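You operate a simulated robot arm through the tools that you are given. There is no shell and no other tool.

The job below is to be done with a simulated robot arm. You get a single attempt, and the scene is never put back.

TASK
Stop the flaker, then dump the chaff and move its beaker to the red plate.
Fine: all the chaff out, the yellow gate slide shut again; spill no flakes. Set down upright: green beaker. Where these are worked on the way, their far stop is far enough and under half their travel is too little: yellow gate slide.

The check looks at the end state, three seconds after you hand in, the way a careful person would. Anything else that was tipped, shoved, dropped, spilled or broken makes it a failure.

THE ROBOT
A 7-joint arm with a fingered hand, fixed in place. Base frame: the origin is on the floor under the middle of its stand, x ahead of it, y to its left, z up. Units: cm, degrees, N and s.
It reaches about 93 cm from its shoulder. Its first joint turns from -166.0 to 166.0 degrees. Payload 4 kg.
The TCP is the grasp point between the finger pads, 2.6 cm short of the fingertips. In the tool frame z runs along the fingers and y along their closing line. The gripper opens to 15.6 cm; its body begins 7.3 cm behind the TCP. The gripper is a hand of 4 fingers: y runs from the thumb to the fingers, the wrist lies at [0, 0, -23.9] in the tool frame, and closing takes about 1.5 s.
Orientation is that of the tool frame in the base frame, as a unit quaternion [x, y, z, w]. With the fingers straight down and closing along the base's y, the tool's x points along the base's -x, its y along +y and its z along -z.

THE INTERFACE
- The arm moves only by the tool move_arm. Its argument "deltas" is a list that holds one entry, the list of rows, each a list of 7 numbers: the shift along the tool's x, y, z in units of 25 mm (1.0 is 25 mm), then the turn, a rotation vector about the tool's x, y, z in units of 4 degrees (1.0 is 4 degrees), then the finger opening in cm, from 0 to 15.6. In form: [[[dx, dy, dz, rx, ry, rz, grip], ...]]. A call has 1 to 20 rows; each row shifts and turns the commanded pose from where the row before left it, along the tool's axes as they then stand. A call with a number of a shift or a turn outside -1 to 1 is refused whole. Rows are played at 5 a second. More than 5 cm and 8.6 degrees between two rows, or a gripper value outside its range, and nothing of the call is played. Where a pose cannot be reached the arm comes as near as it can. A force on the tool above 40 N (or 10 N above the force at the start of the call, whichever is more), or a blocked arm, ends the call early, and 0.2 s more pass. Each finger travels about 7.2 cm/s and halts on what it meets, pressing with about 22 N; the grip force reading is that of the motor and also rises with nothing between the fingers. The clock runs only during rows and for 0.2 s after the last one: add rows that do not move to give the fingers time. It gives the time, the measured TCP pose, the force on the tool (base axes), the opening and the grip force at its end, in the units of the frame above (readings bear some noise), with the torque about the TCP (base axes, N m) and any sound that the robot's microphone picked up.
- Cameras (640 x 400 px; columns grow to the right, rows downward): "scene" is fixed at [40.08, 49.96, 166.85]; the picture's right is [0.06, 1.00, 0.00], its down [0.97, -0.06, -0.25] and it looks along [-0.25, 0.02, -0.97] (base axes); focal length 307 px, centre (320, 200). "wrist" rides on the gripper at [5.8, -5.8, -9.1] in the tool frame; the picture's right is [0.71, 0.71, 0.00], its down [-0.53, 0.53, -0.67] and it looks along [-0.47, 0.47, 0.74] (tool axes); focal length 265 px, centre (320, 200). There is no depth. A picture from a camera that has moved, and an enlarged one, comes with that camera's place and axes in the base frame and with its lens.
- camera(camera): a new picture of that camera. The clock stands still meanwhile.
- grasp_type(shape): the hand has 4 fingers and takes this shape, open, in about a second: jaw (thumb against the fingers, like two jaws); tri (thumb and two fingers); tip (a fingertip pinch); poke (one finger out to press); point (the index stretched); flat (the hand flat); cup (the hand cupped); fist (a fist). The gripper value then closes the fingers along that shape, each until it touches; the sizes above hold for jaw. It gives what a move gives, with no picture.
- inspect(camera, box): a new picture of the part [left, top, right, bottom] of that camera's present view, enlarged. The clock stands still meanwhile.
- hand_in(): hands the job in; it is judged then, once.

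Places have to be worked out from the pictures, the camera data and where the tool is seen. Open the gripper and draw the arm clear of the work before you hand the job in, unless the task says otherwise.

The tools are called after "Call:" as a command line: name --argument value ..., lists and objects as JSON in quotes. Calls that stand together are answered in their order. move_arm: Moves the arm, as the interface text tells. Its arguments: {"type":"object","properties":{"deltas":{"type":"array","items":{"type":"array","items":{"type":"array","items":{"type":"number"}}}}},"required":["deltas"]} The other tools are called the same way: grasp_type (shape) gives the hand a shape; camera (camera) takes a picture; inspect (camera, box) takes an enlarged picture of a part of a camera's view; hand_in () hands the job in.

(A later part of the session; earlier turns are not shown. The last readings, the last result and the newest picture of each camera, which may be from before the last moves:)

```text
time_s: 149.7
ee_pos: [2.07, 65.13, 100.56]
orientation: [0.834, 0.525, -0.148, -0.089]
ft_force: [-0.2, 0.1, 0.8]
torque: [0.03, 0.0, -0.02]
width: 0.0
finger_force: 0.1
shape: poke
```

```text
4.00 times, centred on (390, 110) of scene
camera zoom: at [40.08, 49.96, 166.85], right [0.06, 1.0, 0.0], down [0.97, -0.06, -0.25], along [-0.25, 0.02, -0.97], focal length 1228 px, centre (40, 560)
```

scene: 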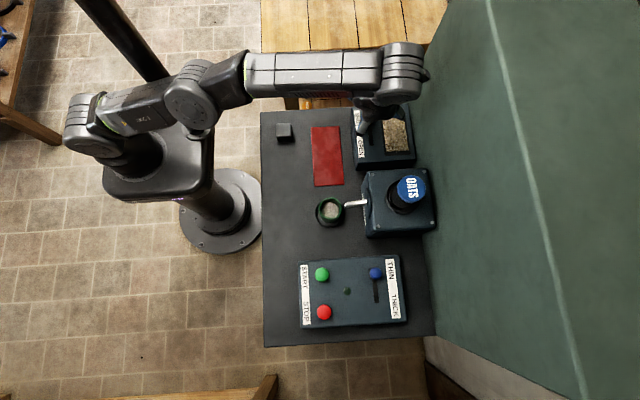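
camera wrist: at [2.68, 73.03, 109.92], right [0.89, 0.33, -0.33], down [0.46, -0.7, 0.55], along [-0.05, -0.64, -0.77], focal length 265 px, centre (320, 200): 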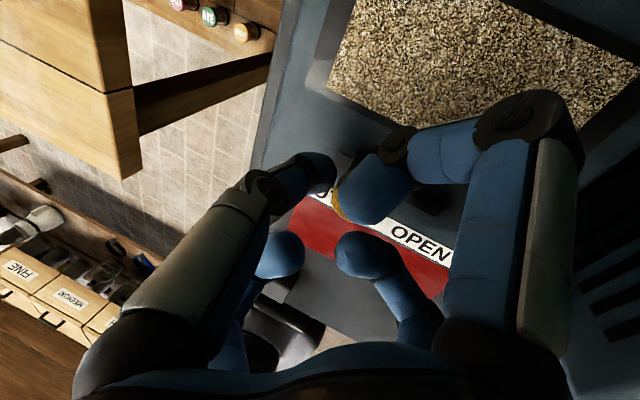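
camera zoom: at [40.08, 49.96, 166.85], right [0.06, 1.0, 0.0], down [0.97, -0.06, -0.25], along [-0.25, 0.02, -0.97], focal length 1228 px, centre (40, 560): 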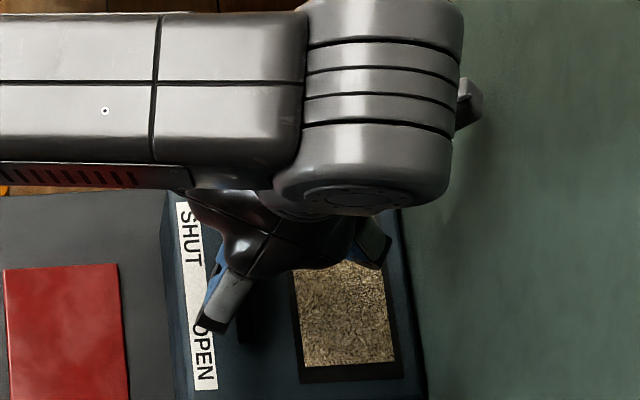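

The knob slides along with the finger at almost no force. I push on toward the far stop.

Call:
move_arm --deltas '[[[0.13, 0.27, -0.11, 0, 0, 0, 15.6], [0.13, 0.27, -0.11, 0, 0, 0, 15.6], [0.13, 0.27, -0.11, 0, 0, 0, 15.6], [0.13, 0.27, -0.11, 0, 0, 0, 15.6], [0.13, 0.27, -0.11, 0, 0, 0, 15.6], [0, 0, 0, 0, 0, 0, 15.6]]]'

Call:
camera --camera "wrist"

Call:
inspect --camera "scene" --box '[340, 60, 440, 160]'

```text
time_s: 151.1
ee_pos: [6.24, 64.61, 100.35]
orientation: [0.833, 0.525, -0.149, -0.089]
ft_force: [-0.1, -0.1, -0.7]
torque: [0.04, -0.03, 0.02]
width: 0.0
finger_force: 0.1
shape: poke
out of reach, approached as far as the arm can: row 4
```

```text
taken
camera wrist: at [6.8, 72.51, 109.85], right [0.89, 0.33, -0.33], down [0.46, -0.7, 0.55], along [-0.05, -0.64, -0.77], focal length 265 px, centre (320, 200)
```

wrist: 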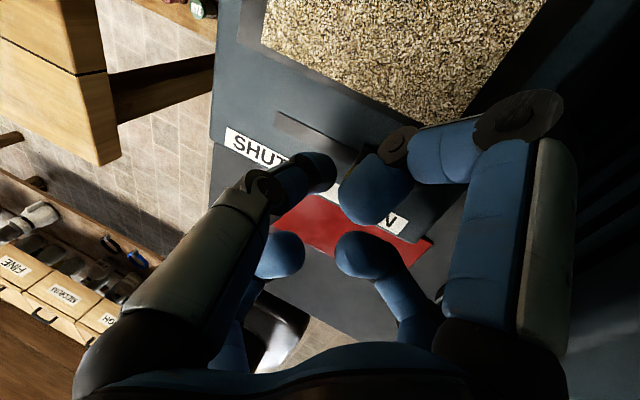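

```text
4.00 times, centred on (390, 110) of scene
camera zoom: at [40.08, 49.96, 166.85], right [0.06, 1.0, 0.0], down [0.97, -0.06, -0.25], along [-0.25, 0.02, -0.97], focal length 1228 px, centre (40, 560)
```

zoom: 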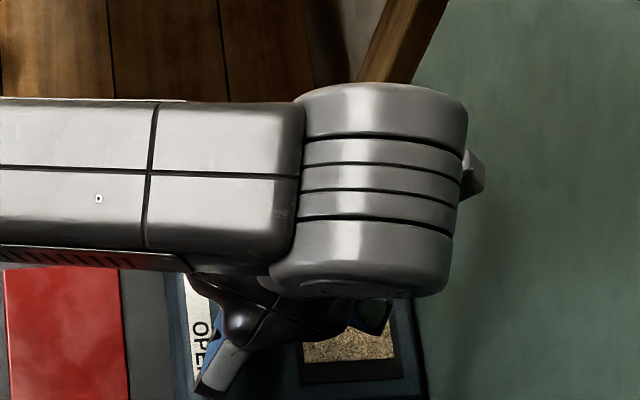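

The slot is now bare on the SHUT side, so the gate is well open. I push one more centimetre to reach the far stop and wait while the chaff drops.

Call:
move_arm --deltas '[[[0.027, 0.195, -0.069, 0, 0, 0, 15.6], [0.027, 0.195, -0.069, 0, 0, 0, 15.6], [0, 0, 0, 0, 0, 0, 15.6], [0, 0, 0, 0, 0, 0, 15.6], [0, 0, 0, 0, 0, 0, 15.6], [0, 0, 0, 0, 0, 0, 15.6], [0, 0, 0, 0, 0, 0, 15.6], [0, 0, 0, 0, 0, 0, 15.6], [0, 0, 0, 0, 0, 0, 15.6], [0, 0, 0, 0, 0, 0, 15.6]]]'

Call:
camera --camera "wrist"

Call:
camera --camera "scene"

```text
time_s: 153.3
ee_pos: [7.18, 64.46, 100.27]
orientation: [0.833, 0.524, -0.149, -0.09]
ft_force: [-12.6, -0.5, 0.3]
torque: [-0.01, 0.19, 0.07]
width: 0.0
finger_force: 0.1
shape: poke
```

```text
taken
camera wrist: at [7.64, 72.31, 109.88], right [0.89, 0.33, -0.33], down [0.46, -0.7, 0.55], along [-0.05, -0.64, -0.77], focal length 265 px, centre (320, 200)
```

wrist: 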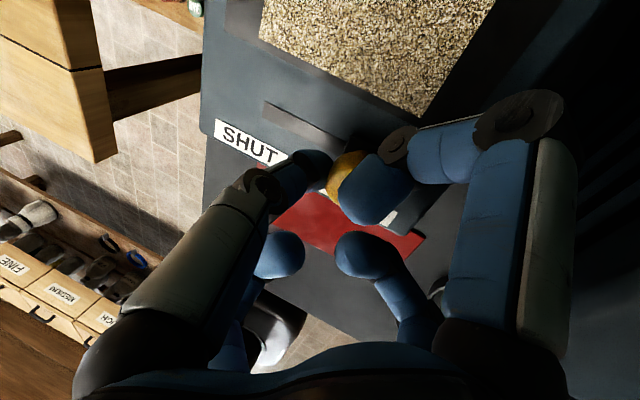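

```text
taken
```

scene: 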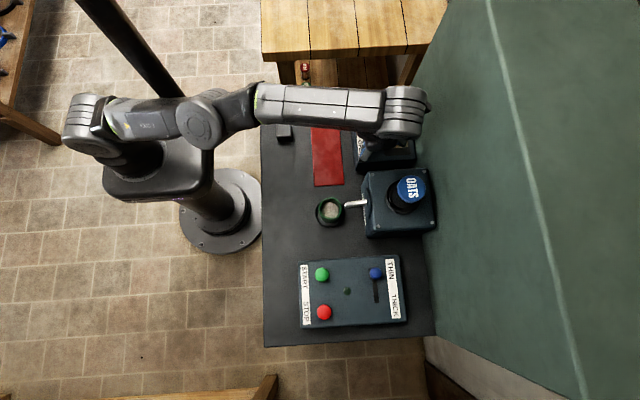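

The knob is against its far stop (12.6 N). I look closely at the chaff window to see whether the level is falling.

Call:
inspect --camera "wrist" --box '[200, 0, 520, 180]'

Call:
move_arm --deltas '[[[0, 0, 0, 0, 0, 0, 15.6], [0, 0, 0, 0, 0, 0, 15.6], [0, 0, 0, 0, 0, 0, 15.6], [0, 0, 0, 0, 0, 0, 15.6], [0, 0, 0, 0, 0, 0, 15.6], [0, 0, 0, 0, 0, 0, 15.6], [0, 0, 0, 0, 0, 0, 15.6], [0, 0, 0, 0, 0, 0, 15.6], [0, 0, 0, 0, 0, 0, 15.6], [0, 0, 0, 0, 0, 0, 15.6], [0, 0, 0, 0, 0, 0, 15.6], [0, 0, 0, 0, 0, 0, 15.6], [0, 0, 0, 0, 0, 0, 15.6], [0, 0, 0, 0, 0, 0, 15.6], [0, 0, 0, 0, 0, 0, 15.6], [0, 0, 0, 0, 0, 0, 15.6], [0, 0, 0, 0, 0, 0, 15.6], [0, 0, 0, 0, 0, 0, 15.6], [0, 0, 0, 0, 0, 0, 15.6], [0, 0, 0, 0, 0, 0, 15.6]]]'

Call:
inspect --camera "wrist" --box '[200, 0, 520, 180]'

```text
2.00 times, centred on (360, 90) of wrist
camera zoom: at [7.64, 72.31, 109.88], right [0.89, 0.33, -0.33], down [0.46, -0.7, 0.55], along [-0.05, -0.64, -0.77], focal length 531 px, centre (240, 420)
```

zoom: 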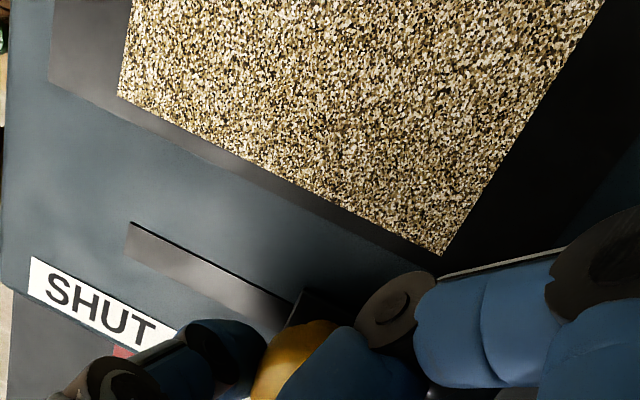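

```text
time_s: 157.5
ee_pos: [7.11, 64.43, 100.33]
orientation: [0.833, 0.525, -0.149, -0.09]
ft_force: [-14.8, -1.5, 0.1]
torque: [-0.04, 0.26, 0.03]
width: 0.0
finger_force: 0.1
shape: poke
```

```text
2.00 times, centred on (360, 90) of wrist
camera zoom: at [7.66, 72.31, 109.88], right [0.89, 0.33, -0.33], down [0.46, -0.7, 0.55], along [-0.05, -0.64, -0.77], focal length 531 px, centre (240, 420)
```

zoom: 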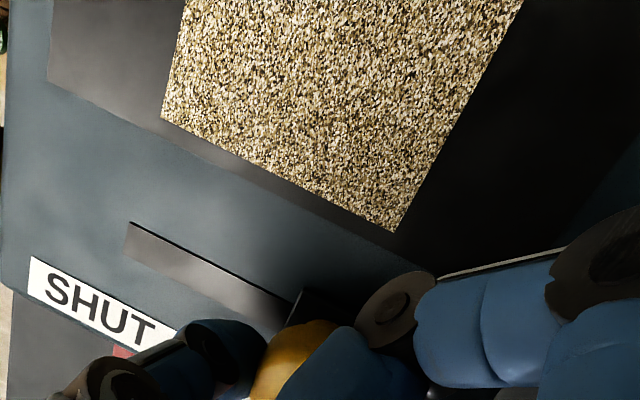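

The chaff patch is visibly shrinking while the gate is held open. I keep holding and waiting.

Call:
move_arm --deltas '[[[0, 0, 0, 0, 0, 0, 15.6], [0, 0, 0, 0, 0, 0, 15.6], [0, 0, 0, 0, 0, 0, 15.6], [0, 0, 0, 0, 0, 0, 15.6], [0, 0, 0, 0, 0, 0, 15.6], [0, 0, 0, 0, 0, 0, 15.6], [0, 0, 0, 0, 0, 0, 15.6], [0, 0, 0, 0, 0, 0, 15.6], [0, 0, 0, 0, 0, 0, 15.6], [0, 0, 0, 0, 0, 0, 15.6], [0, 0, 0, 0, 0, 0, 15.6], [0, 0, 0, 0, 0, 0, 15.6], [0, 0, 0, 0, 0, 0, 15.6], [0, 0, 0, 0, 0, 0, 15.6], [0, 0, 0, 0, 0, 0, 15.6], [0, 0, 0, 0, 0, 0, 15.6], [0, 0, 0, 0, 0, 0, 15.6], [0, 0, 0, 0, 0, 0, 15.6], [0, 0, 0, 0, 0, 0, 15.6], [0, 0, 0, 0, 0, 0, 15.6]]]'

Call:
move_arm --deltas '[[[0, 0, 0, 0, 0, 0, 15.6], [0, 0, 0, 0, 0, 0, 15.6], [0, 0, 0, 0, 0, 0, 15.6], [0, 0, 0, 0, 0, 0, 15.6], [0, 0, 0, 0, 0, 0, 15.6], [0, 0, 0, 0, 0, 0, 15.6], [0, 0, 0, 0, 0, 0, 15.6], [0, 0, 0, 0, 0, 0, 15.6], [0, 0, 0, 0, 0, 0, 15.6], [0, 0, 0, 0, 0, 0, 15.6], [0, 0, 0, 0, 0, 0, 15.6], [0, 0, 0, 0, 0, 0, 15.6], [0, 0, 0, 0, 0, 0, 15.6], [0, 0, 0, 0, 0, 0, 15.6], [0, 0, 0, 0, 0, 0, 15.6], [0, 0, 0, 0, 0, 0, 15.6], [0, 0, 0, 0, 0, 0, 15.6], [0, 0, 0, 0, 0, 0, 15.6], [0, 0, 0, 0, 0, 0, 15.6], [0, 0, 0, 0, 0, 0, 15.6]]]'

Call:
inspect --camera "wrist" --box '[200, 0, 520, 180]'

```text
time_s: 161.7
ee_pos: [7.06, 64.37, 100.32]
orientation: [0.834, 0.524, -0.149, -0.09]
ft_force: [-15.1, -1.0, 0.6]
torque: [-0.01, 0.25, 0.05]
width: 0.01
finger_force: 0.0
shape: poke
```

```text
time_s: 165.9
ee_pos: [7.03, 64.44, 100.44]
orientation: [0.834, 0.524, -0.149, -0.091]
ft_force: [-14.2, -0.9, 0.6]
torque: [-0.03, 0.24, 0.04]
width: 0.01
finger_force: 0.1
shape: poke
```

```text
2.00 times, centred on (360, 90) of wrist
camera zoom: at [7.66, 72.31, 109.88], right [0.89, 0.33, -0.33], down [0.46, -0.7, 0.55], along [-0.05, -0.64, -0.77], focal length 531 px, centre (240, 420)
```

zoom: 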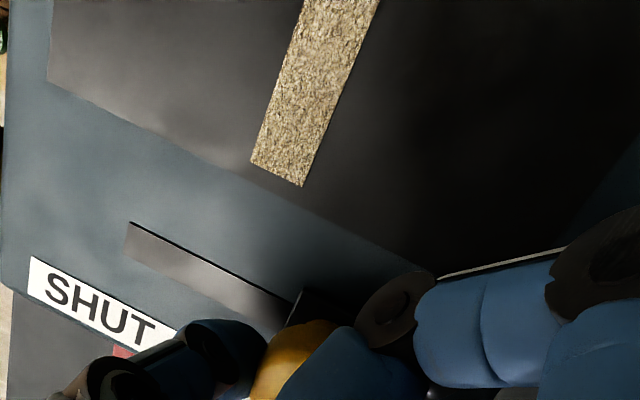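

The chaff has shrunk to a narrow strip. A few more seconds should empty it.

Call:
move_arm --deltas '[[[0, 0, 0, 0, 0, 0, 15.6], [0, 0, 0, 0, 0, 0, 15.6], [0, 0, 0, 0, 0, 0, 15.6], [0, 0, 0, 0, 0, 0, 15.6], [0, 0, 0, 0, 0, 0, 15.6], [0, 0, 0, 0, 0, 0, 15.6], [0, 0, 0, 0, 0, 0, 15.6], [0, 0, 0, 0, 0, 0, 15.6], [0, 0, 0, 0, 0, 0, 15.6], [0, 0, 0, 0, 0, 0, 15.6], [0, 0, 0, 0, 0, 0, 15.6], [0, 0, 0, 0, 0, 0, 15.6], [0, 0, 0, 0, 0, 0, 15.6], [0, 0, 0, 0, 0, 0, 15.6], [0, 0, 0, 0, 0, 0, 15.6], [0, 0, 0, 0, 0, 0, 15.6], [0, 0, 0, 0, 0, 0, 15.6], [0, 0, 0, 0, 0, 0, 15.6], [0, 0, 0, 0, 0, 0, 15.6], [0, 0, 0, 0, 0, 0, 15.6]]]'

Call:
inspect --camera "wrist" --box '[200, 0, 520, 180]'

Call:
camera --camera "scene"

```text
time_s: 170.1
ee_pos: [7.22, 64.47, 100.41]
orientation: [0.834, 0.524, -0.15, -0.091]
ft_force: [-15.4, -1.8, 0.4]
torque: [0.01, 0.27, 0.03]
width: 0.01
finger_force: 0.0
shape: poke
```

```text
2.00 times, centred on (360, 90) of wrist
camera zoom: at [7.66, 72.31, 109.88], right [0.89, 0.33, -0.33], down [0.46, -0.7, 0.55], along [-0.05, -0.64, -0.77], focal length 531 px, centre (240, 420)
```

zoom: 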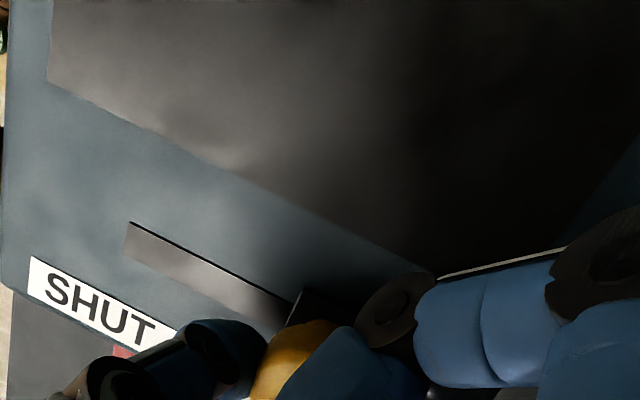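

```text
taken
```

scene: 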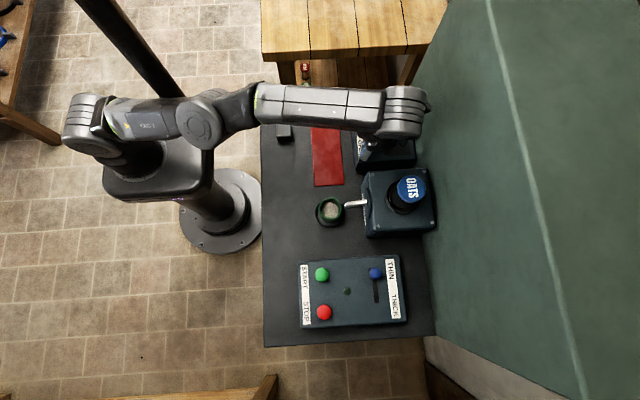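

The window looks empty now. The gate must be shut from the other side, so I back the finger off, then rise away toward −y and look at the window and knob.

Call:
move_arm --deltas '[[[-0.097, -0.203, 0.083, 0, 0, 0, 15.6], [-0.469, 0.134, -0.222, 0, 0, 0, 15.6], [-0.469, 0.134, -0.222, 0, 0, 0, 15.6], [-0.44, 0.013, -0.485, 0, 0, 0, 15.6], [-0.44, 0.013, -0.485, 0, 0, 0, 15.6], [-0.44, 0.013, -0.485, 0, 0, 0, 15.6], [0, 0, 0, 0, 0, 0, 15.6]]]'

Call:
camera --camera "wrist"

Call:
inspect --camera "scene" --box '[340, 60, 440, 160]'

```text
time_s: 171.7
ee_pos: [6.36, 59.15, 105.39]
orientation: [0.833, 0.524, -0.149, -0.089]
ft_force: [0.5, -1.2, 0.1]
torque: [-0.01, -0.01, 0.0]
width: 0.01
finger_force: 0.1
shape: poke
```

```text
taken
camera wrist: at [7.05, 66.98, 114.93], right [0.89, 0.33, -0.33], down [0.46, -0.7, 0.55], along [-0.05, -0.64, -0.77], focal length 265 px, centre (320, 200)
```

wrist: 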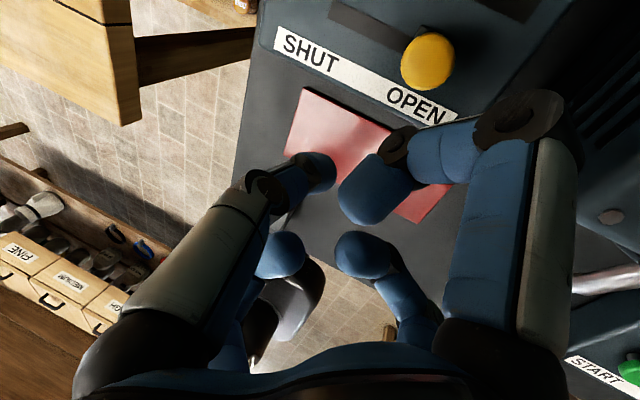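

```text
4.00 times, centred on (390, 110) of scene
camera zoom: at [40.08, 49.96, 166.85], right [0.06, 1.0, 0.0], down [0.97, -0.06, -0.25], along [-0.25, 0.02, -0.97], focal length 1228 px, centre (40, 560)
```

zoom: 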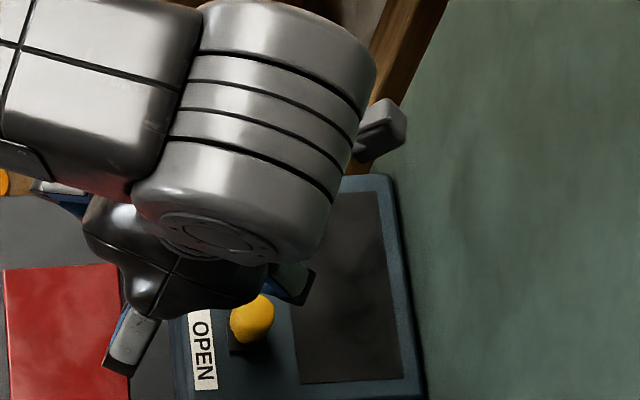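

The window is empty and the knob sits at OPEN (8.0, 65.1). I turn the hand (about 108°, mostly about its own axis) so that the poke finger can come down on the knob's +x side while the other fingers clear the flaker.

Call:
move_arm --deltas '[[[0, 0, 0, 0.199, 0.077, 0.974, 15.6], [0, 0, 0, 0.199, 0.077, 0.974, 15.6], [0, 0, 0, 0.199, 0.077, 0.974, 15.6], [0, 0, 0, 0.199, 0.077, 0.974, 15.6], [0, 0, 0, 0.199, 0.077, 0.974, 15.6], [0, 0, 0, 0.199, 0.077, 0.974, 15.6], [0, 0, 0, 0.199, 0.077, 0.974, 15.6], [0, 0, 0, 0.199, 0.077, 0.974, 15.6], [0, 0, 0, 0.199, 0.077, 0.974, 15.6], [0, 0, 0, 0.199, 0.077, 0.974, 15.6], [0, 0, 0, 0.199, 0.077, 0.974, 15.6], [0, 0, 0, 0.199, 0.077, 0.974, 15.6], [0, 0, 0, 0.199, 0.077, 0.974, 15.6], [0, 0, 0, 0.199, 0.077, 0.974, 15.6], [0, 0, 0, 0.199, 0.077, 0.974, 15.6], [0, 0, 0, 0.199, 0.077, 0.974, 15.6], [0, 0, 0, 0.199, 0.077, 0.974, 15.6], [0, 0, 0, 0.199, 0.077, 0.974, 15.6], [0, 0, 0, 0.199, 0.077, 0.974, 15.6], [0, 0, 0, 0.199, 0.077, 0.974, 15.6]]]'

Call:
move_arm --deltas '[[[0, 0, 0, 0.199, 0.077, 0.974, 15.6], [0, 0, 0, 0.199, 0.077, 0.974, 15.6], [0, 0, 0, 0.199, 0.077, 0.974, 15.6], [0, 0, 0, 0.199, 0.077, 0.974, 15.6], [0, 0, 0, 0.199, 0.077, 0.974, 15.6], [0, 0, 0, 0.199, 0.077, 0.974, 15.6], [0, 0, 0, 0.199, 0.077, 0.974, 15.6], [0, 0, 0, 0, 0, 0, 15.6]]]'

Call:
camera --camera "scene"

Call:
camera --camera "wrist"

```text
time_s: 176.1
ee_pos: [9.71, 58.88, 99.83]
orientation: [0.965, -0.181, -0.176, -0.068]
ft_force: [0.6, -0.2, 0.0]
torque: [0.02, 0.01, -0.03]
width: 0.02
finger_force: 0.0
shape: poke
stopped in row 20: the arm was blocked; the commanded pose is now the measured one
```

```text
time_s: 178.1
ee_pos: [14.08, 57.98, 96.38]
orientation: [0.882, -0.448, -0.138, -0.049]
ft_force: [-0.2, 0.3, 0.2]
torque: [0.01, -0.03, -0.02]
width: 0.0
finger_force: 0.0
shape: poke
stopped in row 8: the arm was blocked; the commanded pose is now the measured one
```

```text
taken
```

scene: 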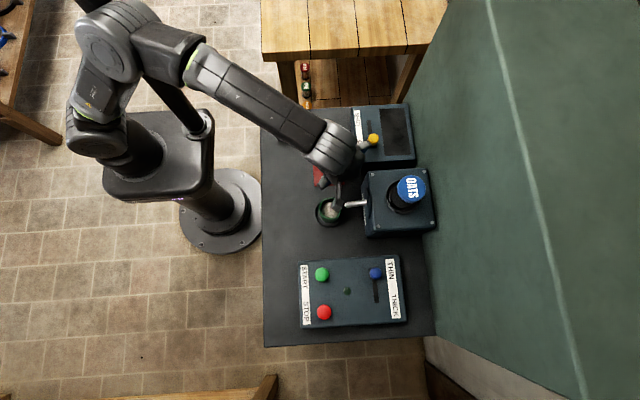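

```text
taken
camera wrist: at [23.74, 55.09, 103.35], right [-0.17, -0.97, -0.18], down [-0.59, -0.04, 0.81], along [-0.79, 0.24, -0.56], focal length 265 px, centre (320, 200)
```

wrist: 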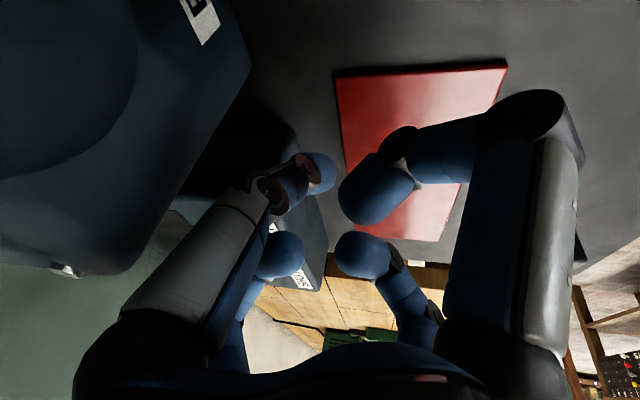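

Both turns ended blocked: the elbow met the mast and the hand sagged to z ≈ 96, though no force shows and the beaker, spout and boxes look untouched. I should have checked between the calls; now I raise the hand straight up first and look.

Call:
move_arm --deltas '[[[-0.086, 0.011, -0.287, 0, 0, 0, 15.6], [-0.172, 0.022, -0.574, 0, 0, 0, 15.6], [-0.172, 0.022, -0.574, 0, 0, 0, 15.6], [0, 0, 0, 0, 0, 0, 15.6]]]'

Call:
camera --camera "scene"

Call:
camera --camera "wrist"

```text
time_s: 179.1
ee_pos: [14.06, 58.0, 99.37]
orientation: [0.882, -0.45, -0.133, -0.044]
ft_force: [0.3, -0.7, 0.2]
torque: [0.02, -0.04, 0.04]
width: 0.02
finger_force: 0.0
shape: poke
```

```text
taken
```

scene: 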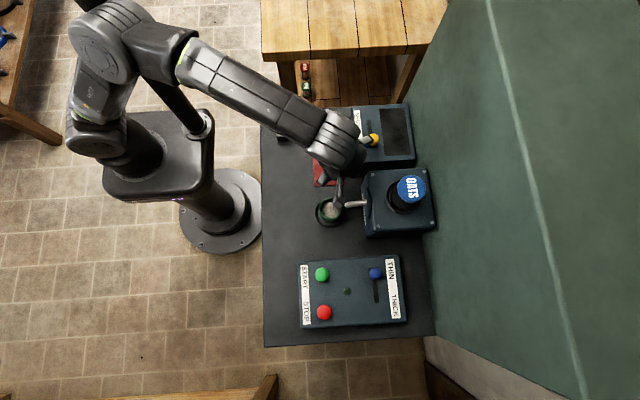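

```text
taken
camera wrist: at [23.87, 55.07, 106.36], right [-0.17, -0.97, -0.16], down [-0.59, -0.03, 0.81], along [-0.79, 0.24, -0.56], focal length 265 px, centre (320, 200)
```

wrist: 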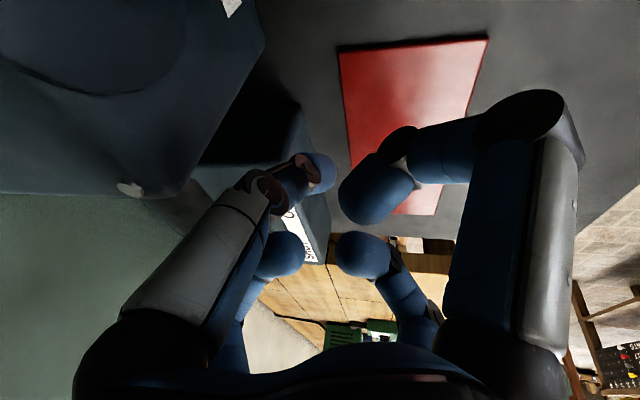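

The hand lifts freely. I check the beaker closely before going on.

Call:
inspect --camera "scene" --box '[280, 150, 440, 250]'

```text
4.00 times, centred on (360, 200) of scene
camera zoom: at [40.08, 49.96, 166.85], right [0.06, 1.0, 0.0], down [0.97, -0.06, -0.25], along [-0.25, 0.02, -0.97], focal length 1228 px, centre (160, 200)
```

zoom: 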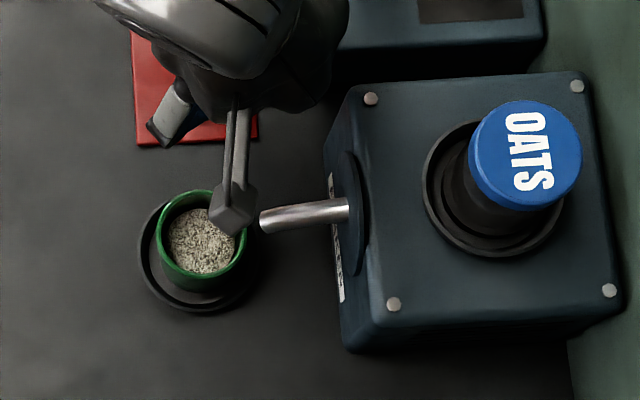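

The beaker and its flakes are undisturbed. I rise, back away clockwise over the bench, and return to the stretched left-leaning pose that kept the elbow clear, with the fingers turned for pinching the knob from above.

Call:
move_arm --deltas '[[[-0.219, 0.034, -0.769, 0, 0, 0, 15.6], [-0.219, 0.034, -0.769, 0, 0, 0, 15.6], [-0.219, 0.034, -0.769, 0, 0, 0, 15.6], [0.958, -0.44, -0.563, 0, 0, 0, 15.6], [0.958, -0.44, -0.563, 0, 0, 0, 15.6], [0.958, -0.44, -0.563, 0, 0, 0, 15.6], [0.958, -0.44, -0.563, 0, 0, 0, 15.6], [0, 0, 0, 0, 0, 0, 15.6]]]'

Call:
camera --camera "scene"

```text
time_s: 180.9
ee_pos: [23.89, 51.96, 108.65]
orientation: [0.882, -0.447, -0.139, -0.05]
ft_force: [0.7, -0.5, -1.3]
torque: [-0.02, 0.0, 0.0]
width: 0.04
finger_force: 0.1
shape: poke
```

```text
taken
```

scene: 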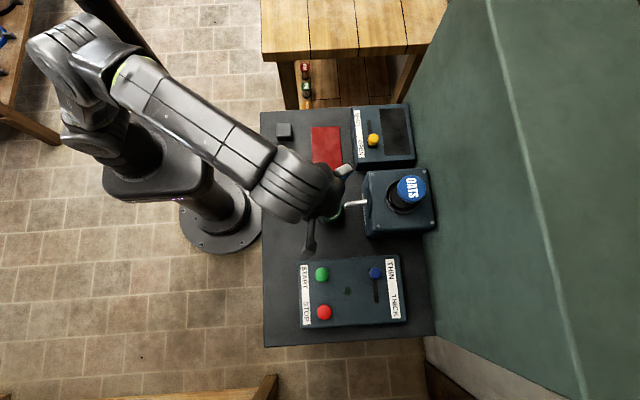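

The elbow is well placed (about (6.5, 16)). I now lean the hand 20° left with the yaw for pinching, and check.

Call:
move_arm --deltas '[[[0, 0, 0, -0.512, 0.043, -0.727, 15.6], [0, 0, 0, -0.512, 0.043, -0.727, 15.6], [0, 0, 0, -0.512, 0.043, -0.727, 15.6], [0, 0, 0, -0.512, 0.043, -0.727, 15.6], [0, 0, 0, -0.512, 0.043, -0.727, 15.6], [0, 0, 0, -0.512, 0.043, -0.727, 15.6], [0, 0, 0, -0.512, 0.043, -0.727, 15.6], [0, 0, 0, 0, 0, 0, 15.6]]]'

Call:
grasp_type --shape "jaw"

Call:
move_arm --deltas '[[[0, 0, 0, 0, 0, 0, 6], [0, 0, 0, 0, 0, 0, 6], [0, 0, 0, 0, 0, 0, 6], [0, 0, 0, 0, 0, 0, 6], [0, 0, 0, 0, 0, 0, 6], [0, 0, 0, 0, 0, 0, 6]]]'

Call:
camera --camera "wrist"

Call:
camera --camera "scene"

```text
time_s: 182.7
ee_pos: [23.89, 51.99, 108.68]
orientation: [0.948, -0.263, -0.173, 0.042]
ft_force: [-0.1, -0.2, 0.2]
torque: [0.02, 0.02, 0.01]
width: 0.01
finger_force: 0.1
shape: poke
```

```text
time_s: 183.6
ee_pos: [23.84, 51.87, 108.67]
orientation: [0.948, -0.264, -0.173, 0.042]
ft_force: [-0.3, 0.7, -0.5]
torque: [-0.01, -0.03, -0.02]
width: 15.61
finger_force: 0.1
shape: jaw
```

```text
time_s: 185.0
ee_pos: [23.95, 52.01, 108.72]
orientation: [0.948, -0.263, -0.173, 0.041]
ft_force: [-0.4, -0.4, 0.0]
torque: [0.0, 0.0, 0.02]
width: 6.01
finger_force: 0.1
shape: jaw
```

```text
taken
camera wrist: at [34.55, 53.89, 114.55], right [0.22, -0.97, -0.1], down [-0.44, -0.19, 0.88], along [-0.87, -0.15, -0.47], focal length 265 px, centre (320, 200)
```

wrist: 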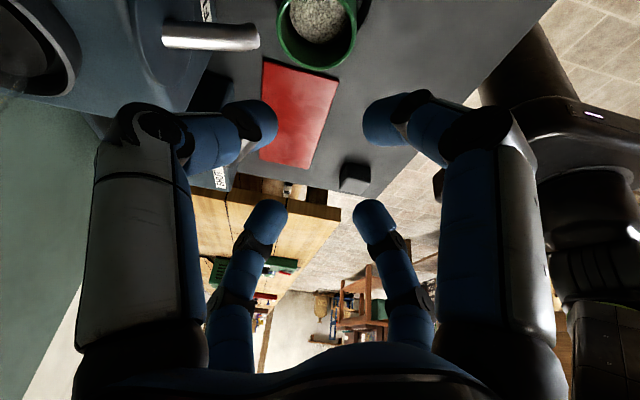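

```text
taken
```

scene: 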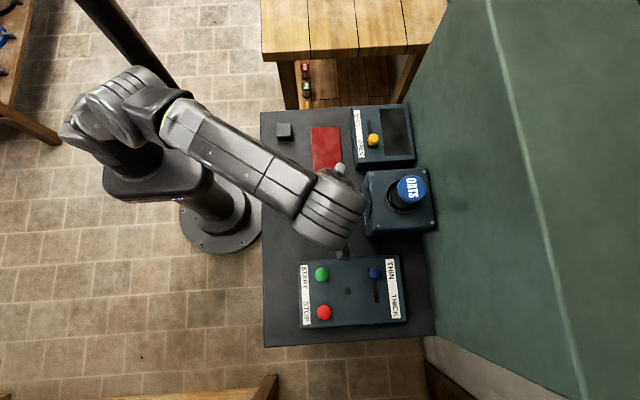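

Jaw fingers at 6 cm opening look right, with the tips about 4 cm from the axis. I move over toward the knob at its OPEN position, adding a slight outward lean for reach, and look from there.

Call:
move_arm --deltas '[[[-0.851, 0.012, 0.4, 0, 0, 0, 4.4], [-0.851, 0.012, 0.4, 0, 0, 0, 4.4], [-0.851, 0.012, 0.4, 0, 0, 0, 4.4], [-0.851, 0.012, 0.4, 0, 0, 0, 4.4], [-0.851, 0.012, 0.4, 0.536, -0.32, 0, 4.4], [-0.851, 0.012, 0.4, 0.536, -0.32, 0, 4.4], [0, 0, 0, 0, 0, 0, 4.4]]]'

Call:
camera --camera "scene"

Call:
camera --camera "wrist"

```text
time_s: 186.6
ee_pos: [11.43, 58.5, 107.04]
orientation: [0.945, -0.272, -0.183, 0.0]
ft_force: [-1.0, -0.2, -0.5]
torque: [0.02, 0.01, -0.02]
width: 4.43
finger_force: 0.1
shape: jaw
```

```text
taken
```

scene: 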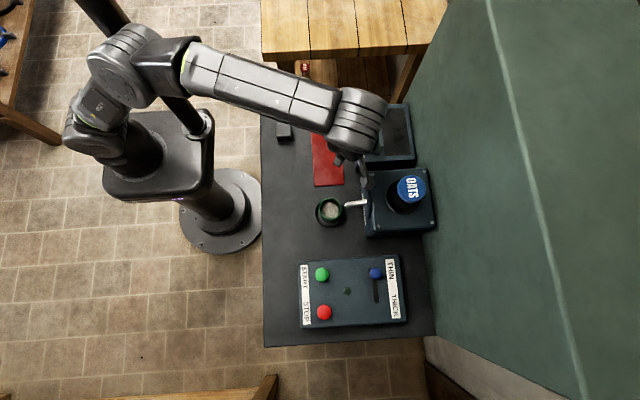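

```text
taken
camera wrist: at [22.12, 59.63, 113.04], right [0.19, -0.97, -0.18], down [-0.45, -0.25, 0.86], along [-0.87, -0.09, -0.48], focal length 265 px, centre (320, 200)
```

wrist: 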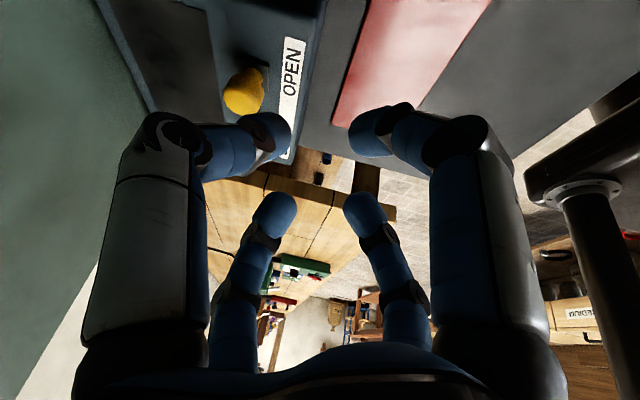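

The knob shows at about (7.9, 65.0) as expected. I move to hover just above it.

Call:
move_arm --deltas '[[[-0.562, -0.532, 0.59, 0, 0, 0, 4.4], [-0.562, -0.532, 0.59, 0, 0, 0, 4.4], [-0.562, -0.532, 0.59, 0, 0, 0, 4.4], [0, 0, 0, 0, 0, 0, 4.4]]]'

Call:
camera --camera "wrist"

Call:
camera --camera "scene"

```text
time_s: 187.6
ee_pos: [8.65, 64.58, 103.96]
orientation: [0.945, -0.27, -0.183, 0.001]
ft_force: [0.2, -0.4, 0.2]
torque: [-0.03, 0.01, -0.01]
width: 4.43
finger_force: 0.0
shape: jaw
```

```text
taken
camera wrist: at [19.33, 65.74, 109.92], right [0.19, -0.97, -0.18], down [-0.45, -0.25, 0.86], along [-0.87, -0.09, -0.48], focal length 265 px, centre (320, 200)
```

wrist: 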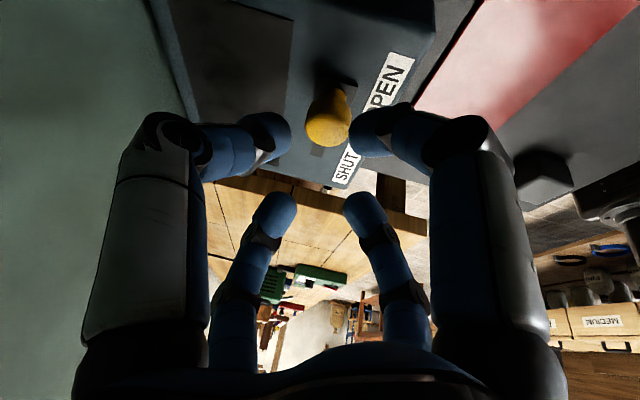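

```text
taken
```

scene: 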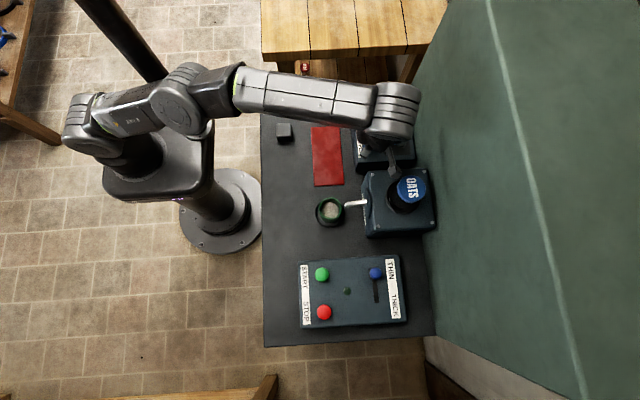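

The knob lies centred between the four fingertips. I descend 3.6 cm around it.

Call:
move_arm --deltas '[[[0.116, -0.064, 0.336, 0, 0, 0, 4.4], [0.116, -0.064, 0.336, 0, 0, 0, 4.4], [0.116, -0.064, 0.336, 0, 0, 0, 4.4], [0.116, -0.064, 0.336, 0, 0, 0, 4.4], [0, 0, 0, 0, 0, 0, 4.4]]]'

Call:
camera --camera "wrist"

```text
time_s: 188.8
ee_pos: [8.58, 64.84, 100.42]
orientation: [0.945, -0.271, -0.184, 0.0]
ft_force: [-0.2, 0.1, 0.0]
torque: [0.02, 0.0, -0.01]
width: 4.44
finger_force: 0.0
shape: jaw
```

```text
taken
camera wrist: at [19.41, 65.95, 106.4], right [0.19, -0.97, -0.18], down [-0.45, -0.25, 0.86], along [-0.87, -0.09, -0.48], focal length 265 px, centre (320, 200)
```

wrist: 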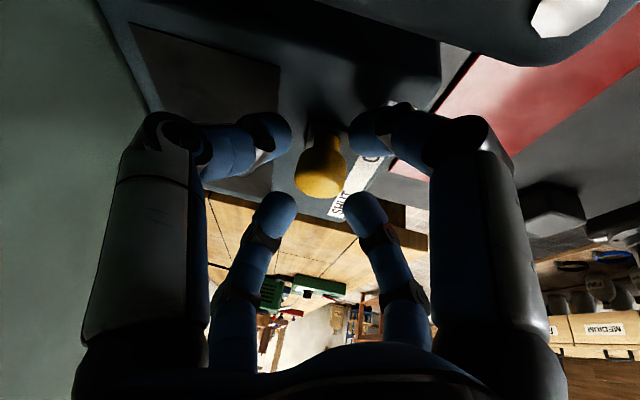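

The knob stands between the fingertips with no contact. I close the fingers on it.

Call:
move_arm --deltas '[[[0, 0, 0, 0, 0, 0, 3], [0, 0, 0, 0, 0, 0, 2], [0, 0, 0, 0, 0, 0, 1.5], [0, 0, 0, 0, 0, 0, 1.5], [0, 0, 0, 0, 0, 0, 1.5], [0, 0, 0, 0, 0, 0, 1.5]]]'

Call:
camera --camera "wrist"

```text
time_s: 190.2
ee_pos: [8.84, 64.78, 100.42]
orientation: [0.945, -0.271, -0.185, -0.001]
ft_force: [-1.1, 1.1, -1.8]
torque: [0.0, -0.08, 0.06]
width: 2.1
finger_force: 22.1
shape: jaw
```

```text
taken
camera wrist: at [19.41, 65.95, 106.39], right [0.19, -0.97, -0.18], down [-0.45, -0.25, 0.86], along [-0.87, -0.09, -0.48], focal length 265 px, centre (320, 200)
```

wrist: 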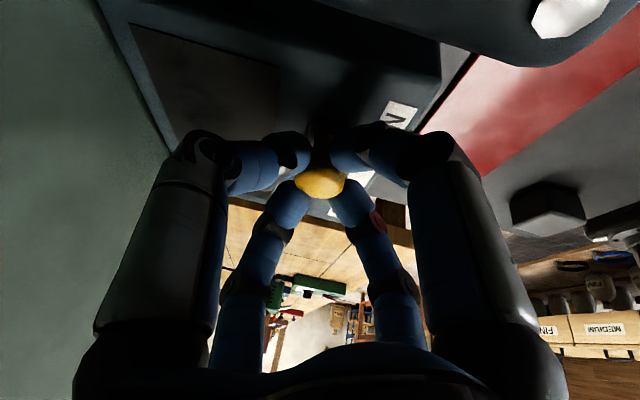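

The knob is held firmly (22 N, 2.1 cm). I drag it toward −x (SHUT) 4.8 cm and check.

Call:
move_arm --deltas '[[[-0.251, 0.165, 0.111, 0, 0, 0, 1.5], [-0.251, 0.165, 0.111, 0, 0, 0, 1.5], [-0.251, 0.165, 0.111, 0, 0, 0, 1.5], [-0.251, 0.165, 0.111, 0, 0, 0, 1.5], [-0.251, 0.165, 0.111, 0, 0, 0, 1.5], [-0.251, 0.165, 0.111, 0, 0, 0, 1.5], [0, 0, 0, 0, 0, 0, 1.5]]]'

Call:
camera --camera "wrist"

Call:
inspect --camera "scene" --box '[0, 0, 440, 275]'

```text
time_s: 191.8
ee_pos: [3.8, 64.92, 100.44]
orientation: [0.945, -0.27, -0.184, 0.001]
ft_force: [-1.4, -1.1, -5.7]
torque: [-0.03, -0.11, 0.04]
width: 2.04
finger_force: 22.1
shape: jaw
```

```text
taken
camera wrist: at [14.55, 65.97, 106.41], right [0.19, -0.97, -0.17], down [-0.45, -0.25, 0.86], along [-0.87, -0.09, -0.48], focal length 265 px, centre (320, 200)
```

wrist: 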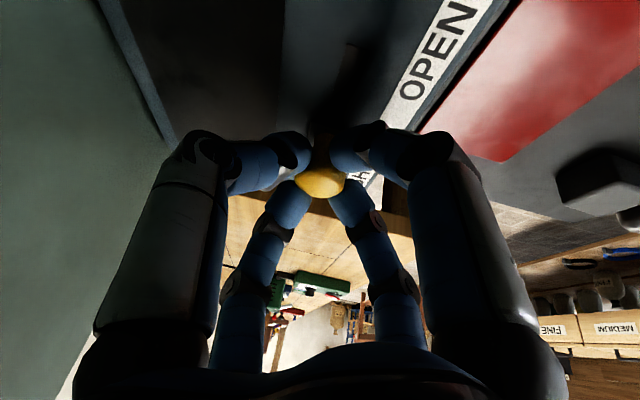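

```text
1.45 times, centred on (220, 138) of scene
camera zoom: at [40.08, 49.96, 166.85], right [0.06, 1.0, 0.0], down [0.97, -0.06, -0.25], along [-0.25, 0.02, -0.97], focal length 446 px, centre (466, 291)
```

zoom: 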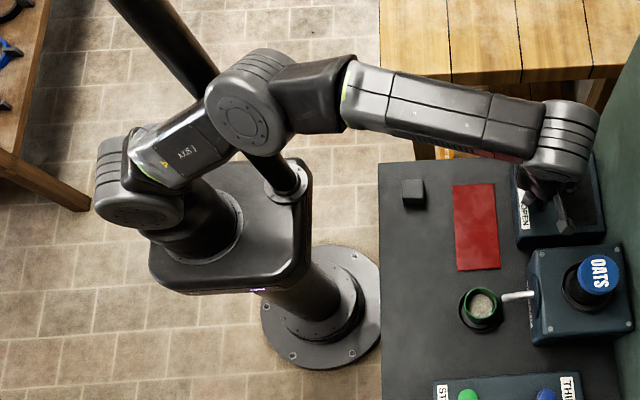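

The gate follows the hand; about 1 cm remains to the SHUT stop, and the elbow is still clear. I continue slowly until it pushes back.

Call:
move_arm --deltas '[[[-0.126, 0.082, 0.056, 0, 0, 0, 1.5], [-0.126, 0.082, 0.056, 0, 0, 0, 1.5], [-0.126, 0.082, 0.056, 0, 0, 0, 1.5], [0, 0, 0, 0, 0, 0, 1.5]]]'

```text
time_s: 192.8
ee_pos: [2.72, 64.88, 100.38]
orientation: [0.945, -0.271, -0.184, 0.0]
ft_force: [-0.1, 1.9, -1.2]
torque: [0.04, -0.14, 0.0]
width: 2.06
finger_force: 22.1
shape: jaw
```

No stop force yet at x = 2.7. I continue in small steps.

Call:
move_arm --deltas '[[[-0.094, 0.062, 0.042, 0, 0, 0, 1.5], [-0.094, 0.062, 0.042, 0, 0, 0, 1.5], [0, 0, 0, 0, 0, 0, 1.5]]]'

Call:
camera --camera "wrist"

```text
time_s: 193.6
ee_pos: [2.69, 64.75, 100.35]
orientation: [0.944, -0.275, -0.184, -0.001]
ft_force: [6.0, 4.3, 6.9]
torque: [0.09, -0.22, 0.05]
width: 2.05
finger_force: 21.7
shape: jaw
```

```text
taken
camera wrist: at [13.36, 65.83, 106.38], right [0.19, -0.97, -0.18], down [-0.45, -0.24, 0.86], along [-0.87, -0.08, -0.48], focal length 265 px, centre (320, 200)
```

wrist: 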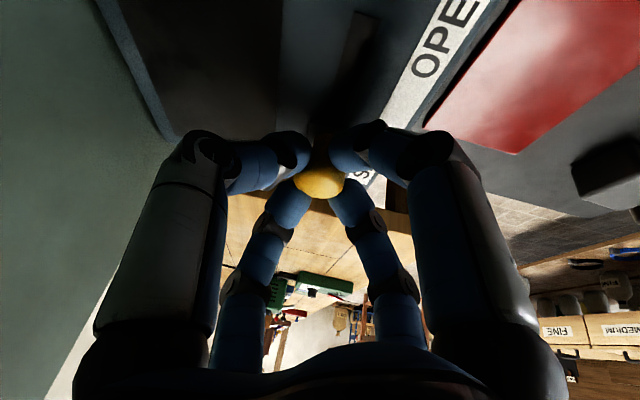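

The slide is against its SHUT stop (6 N). I open the fingers and rise straight up.

Call:
move_arm --deltas '[[[0, 0, 0, 0, 0, 0, 3], [0, 0, 0, 0, 0, 0, 4.6], [0, 0, 0, 0, 0, 0, 4.6], [0, 0, 0, 0, 0, 0, 4.6], [-0.118, 0.074, -0.378, 0, 0, 0, 4.6], [-0.118, 0.074, -0.378, 0, 0, 0, 4.6], [-0.118, 0.074, -0.378, 0, 0, 0, 4.6], [-0.118, 0.074, -0.378, 0, 0, 0, 4.6], [0, 0, 0, 0, 0, 0, 4.6]]]'

Call:
camera --camera "wrist"

Call:
camera --camera "scene"

```text
time_s: 195.6
ee_pos: [2.12, 64.45, 104.4]
orientation: [0.945, -0.271, -0.184, 0.0]
ft_force: [0.4, -0.2, 0.3]
torque: [0.01, -0.02, -0.01]
width: 4.57
finger_force: 0.0
shape: jaw
```

```text
taken
camera wrist: at [12.78, 65.55, 110.38], right [0.19, -0.97, -0.18], down [-0.45, -0.25, 0.86], along [-0.87, -0.09, -0.48], focal length 265 px, centre (320, 200)
```

wrist: 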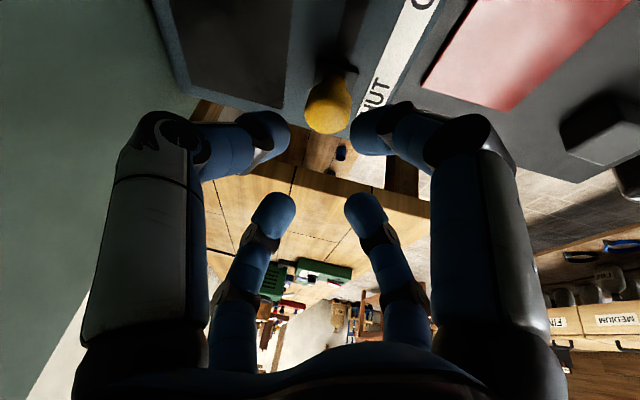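

```text
taken
```

scene: 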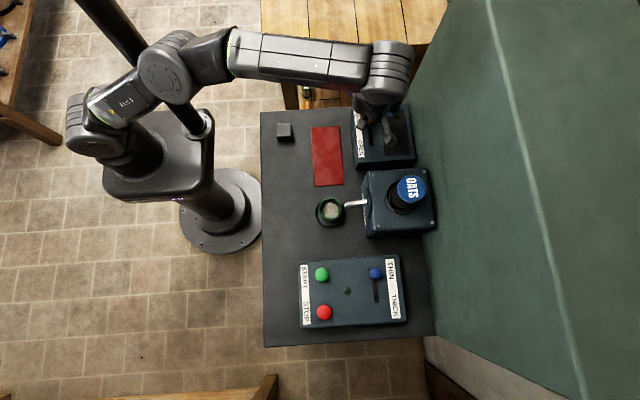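

The gate knob stays at SHUT and the window is empty. Now I retreat from the box and move over above the beaker, turning the fingers to the diagonals (so the spout passes between them) and reducing the lean to about 11°.

Call:
move_arm --deltas '[[[0.887, 0.034, -0.604, 0, 0, 0, 4.6], [0.887, 0.034, -0.604, 0, 0, 0, 4.6], [0.887, 0.034, -0.604, 0, 0, 0, 4.6], [0.887, 0.034, -0.604, 0, 0, 0, 4.6], [0.845, -0.005, -0.387, 0, 0, 0, 6], [0.845, -0.005, -0.387, 0, 0, 0, 6], [0.845, -0.005, -0.387, 0, 0, 0, 6], [0.845, -0.005, -0.387, 0, 0, 0, 8], [0.845, -0.005, -0.387, 0, 0, 0, 9], [0.845, -0.005, -0.387, 0, 0, 0, 10], [0, 0, 0, 0, 0, 0, 10]]]'

Call:
camera --camera "scene"

```text
time_s: 198.0
ee_pos: [23.07, 51.87, 107.8]
orientation: [0.945, -0.271, -0.183, 0.0]
ft_force: [0.7, 0.6, -0.1]
torque: [0.02, 0.03, 0.01]
width: 9.95
finger_force: 0.0
shape: jaw
```

```text
taken
```

scene: 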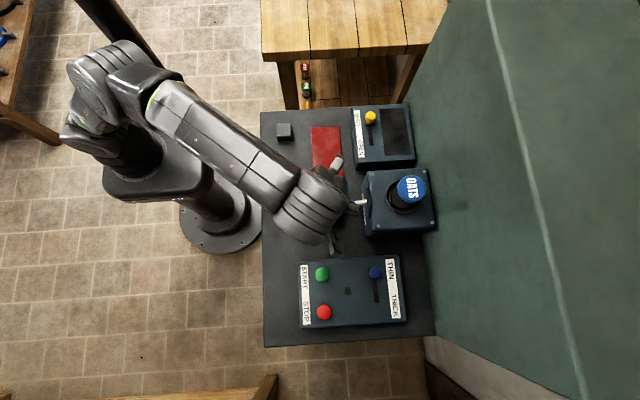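

Well clear, with the gate knob showing at SHUT. I rotate to the grasp orientation and look down at the beaker.

Call:
move_arm --deltas '[[[0, 0, 0, 0.067, 0.546, 0.696, 10], [0, 0, 0, 0.067, 0.546, 0.696, 10], [0, 0, 0, 0.067, 0.546, 0.696, 10], [0, 0, 0, 0.067, 0.546, 0.696, 10], [0, 0, 0, 0.067, 0.546, 0.696, 10], [0, 0, 0, 0, 0, 0, 10]]]'

Call:
camera --camera "wrist"

Call:
inspect --camera "scene" --box '[280, 150, 440, 250]'

```text
time_s: 199.4
ee_pos: [23.1, 51.87, 108.08]
orientation: [0.918, -0.384, -0.088, 0.037]
ft_force: [-0.5, 0.7, -0.3]
torque: [0.03, 0.0, 0.04]
width: 9.93
finger_force: 0.0
shape: jaw
```

```text
taken
camera wrist: at [32.82, 51.9, 115.42], right [-0.01, -1.0, 0.0], down [-0.6, 0.0, 0.8], along [-0.8, 0.01, -0.6], focal length 265 px, centre (320, 200)
```

wrist: 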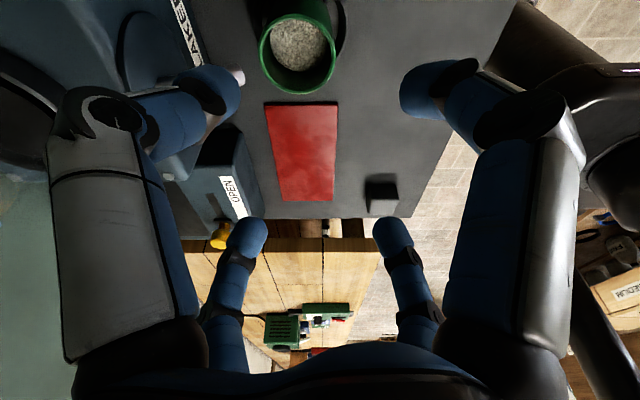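

```text
4.00 times, centred on (360, 200) of scene
camera zoom: at [40.08, 49.96, 166.85], right [0.06, 1.0, 0.0], down [0.97, -0.06, -0.25], along [-0.25, 0.02, -0.97], focal length 1228 px, centre (160, 200)
```

zoom: 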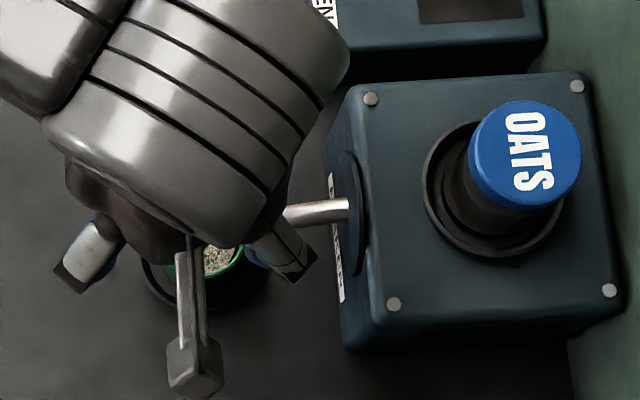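

The beaker rim is at about (23.8, 53.65, 95), with D ≈ 5.6 cm and the spout end beyond it at +y. I align above it and come down to just over the rim, then check.

Call:
move_arm --deltas '[[[-0.027, -0.479, 0.568, 0, 0, 0, 8.6], [-0.027, -0.479, 0.568, 0, 0, 0, 8.6], [0.08, -0.081, 0.588, 0, 0, 0, 8.6], [0.08, -0.081, 0.588, 0, 0, 0, 8.6], [0.053, -0.054, 0.392, 0, 0, 0, 8.6], [0, 0, 0, 0, 0, 0, 8.6]]]'

Call:
camera --camera "wrist"

Call:
inspect --camera "scene" --box '[270, 150, 430, 250]'

```text
time_s: 200.8
ee_pos: [24.05, 53.75, 100.78]
orientation: [0.918, -0.383, -0.089, 0.037]
ft_force: [-0.3, -0.7, -0.4]
torque: [-0.03, -0.01, -0.01]
width: 8.64
finger_force: 0.0
shape: jaw
```

```text
taken
camera wrist: at [33.86, 53.79, 108.27], right [-0.01, -1.0, 0.0], down [-0.6, 0.0, 0.8], along [-0.8, 0.01, -0.6], focal length 265 px, centre (320, 200)
```

wrist: 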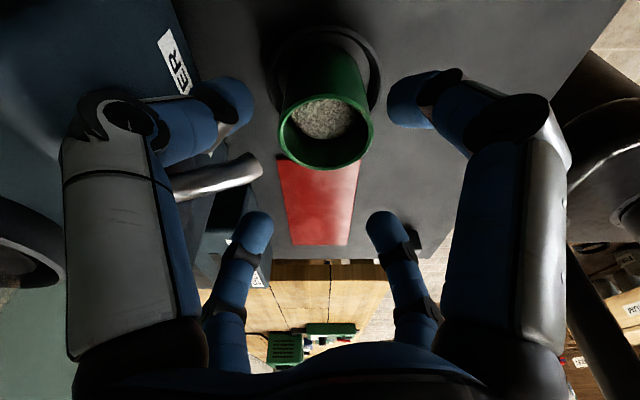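

```text
4.00 times, centred on (350, 200) of scene
camera zoom: at [40.08, 49.96, 166.85], right [0.06, 1.0, 0.0], down [0.97, -0.06, -0.25], along [-0.25, 0.02, -0.97], focal length 1228 px, centre (200, 200)
```

zoom: 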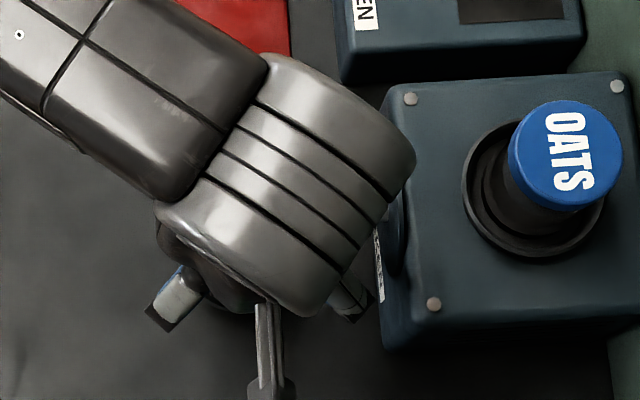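

The rim centre works out at (23.8, 53.6, 95.8), well centred between the fingers, with the spout passing between two of them. I descend 6.2 cm to grip the body below the rim.

Call:
move_arm --deltas '[[[0.08, -0.064, 0.486, 0, 0, 0, 8.6], [0.08, -0.064, 0.486, 0, 0, 0, 8.6], [0.08, -0.064, 0.486, 0, 0, 0, 8.6], [0.08, -0.064, 0.486, 0, 0, 0, 8.6], [0.08, -0.064, 0.486, 0, 0, 0, 8.6], [0, 0, 0, 0, 0, 0, 8.6]]]'

Call:
camera --camera "wrist"

```text
time_s: 202.2
ee_pos: [24.2, 53.72, 94.62]
orientation: [0.918, -0.384, -0.089, 0.037]
ft_force: [0.3, -0.2, -0.6]
torque: [0.03, 0.0, 0.01]
width: 8.65
finger_force: 0.0
shape: jaw
```

```text
taken
camera wrist: at [33.91, 53.69, 101.97], right [-0.01, -1.0, 0.0], down [-0.6, 0.0, 0.8], along [-0.8, 0.0, -0.6], focal length 265 px, centre (320, 200)
```

wrist: 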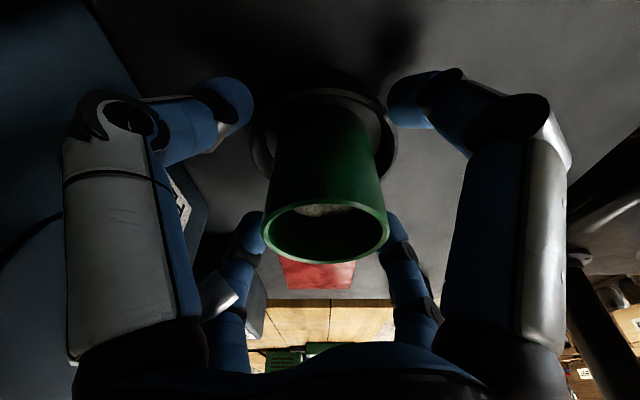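

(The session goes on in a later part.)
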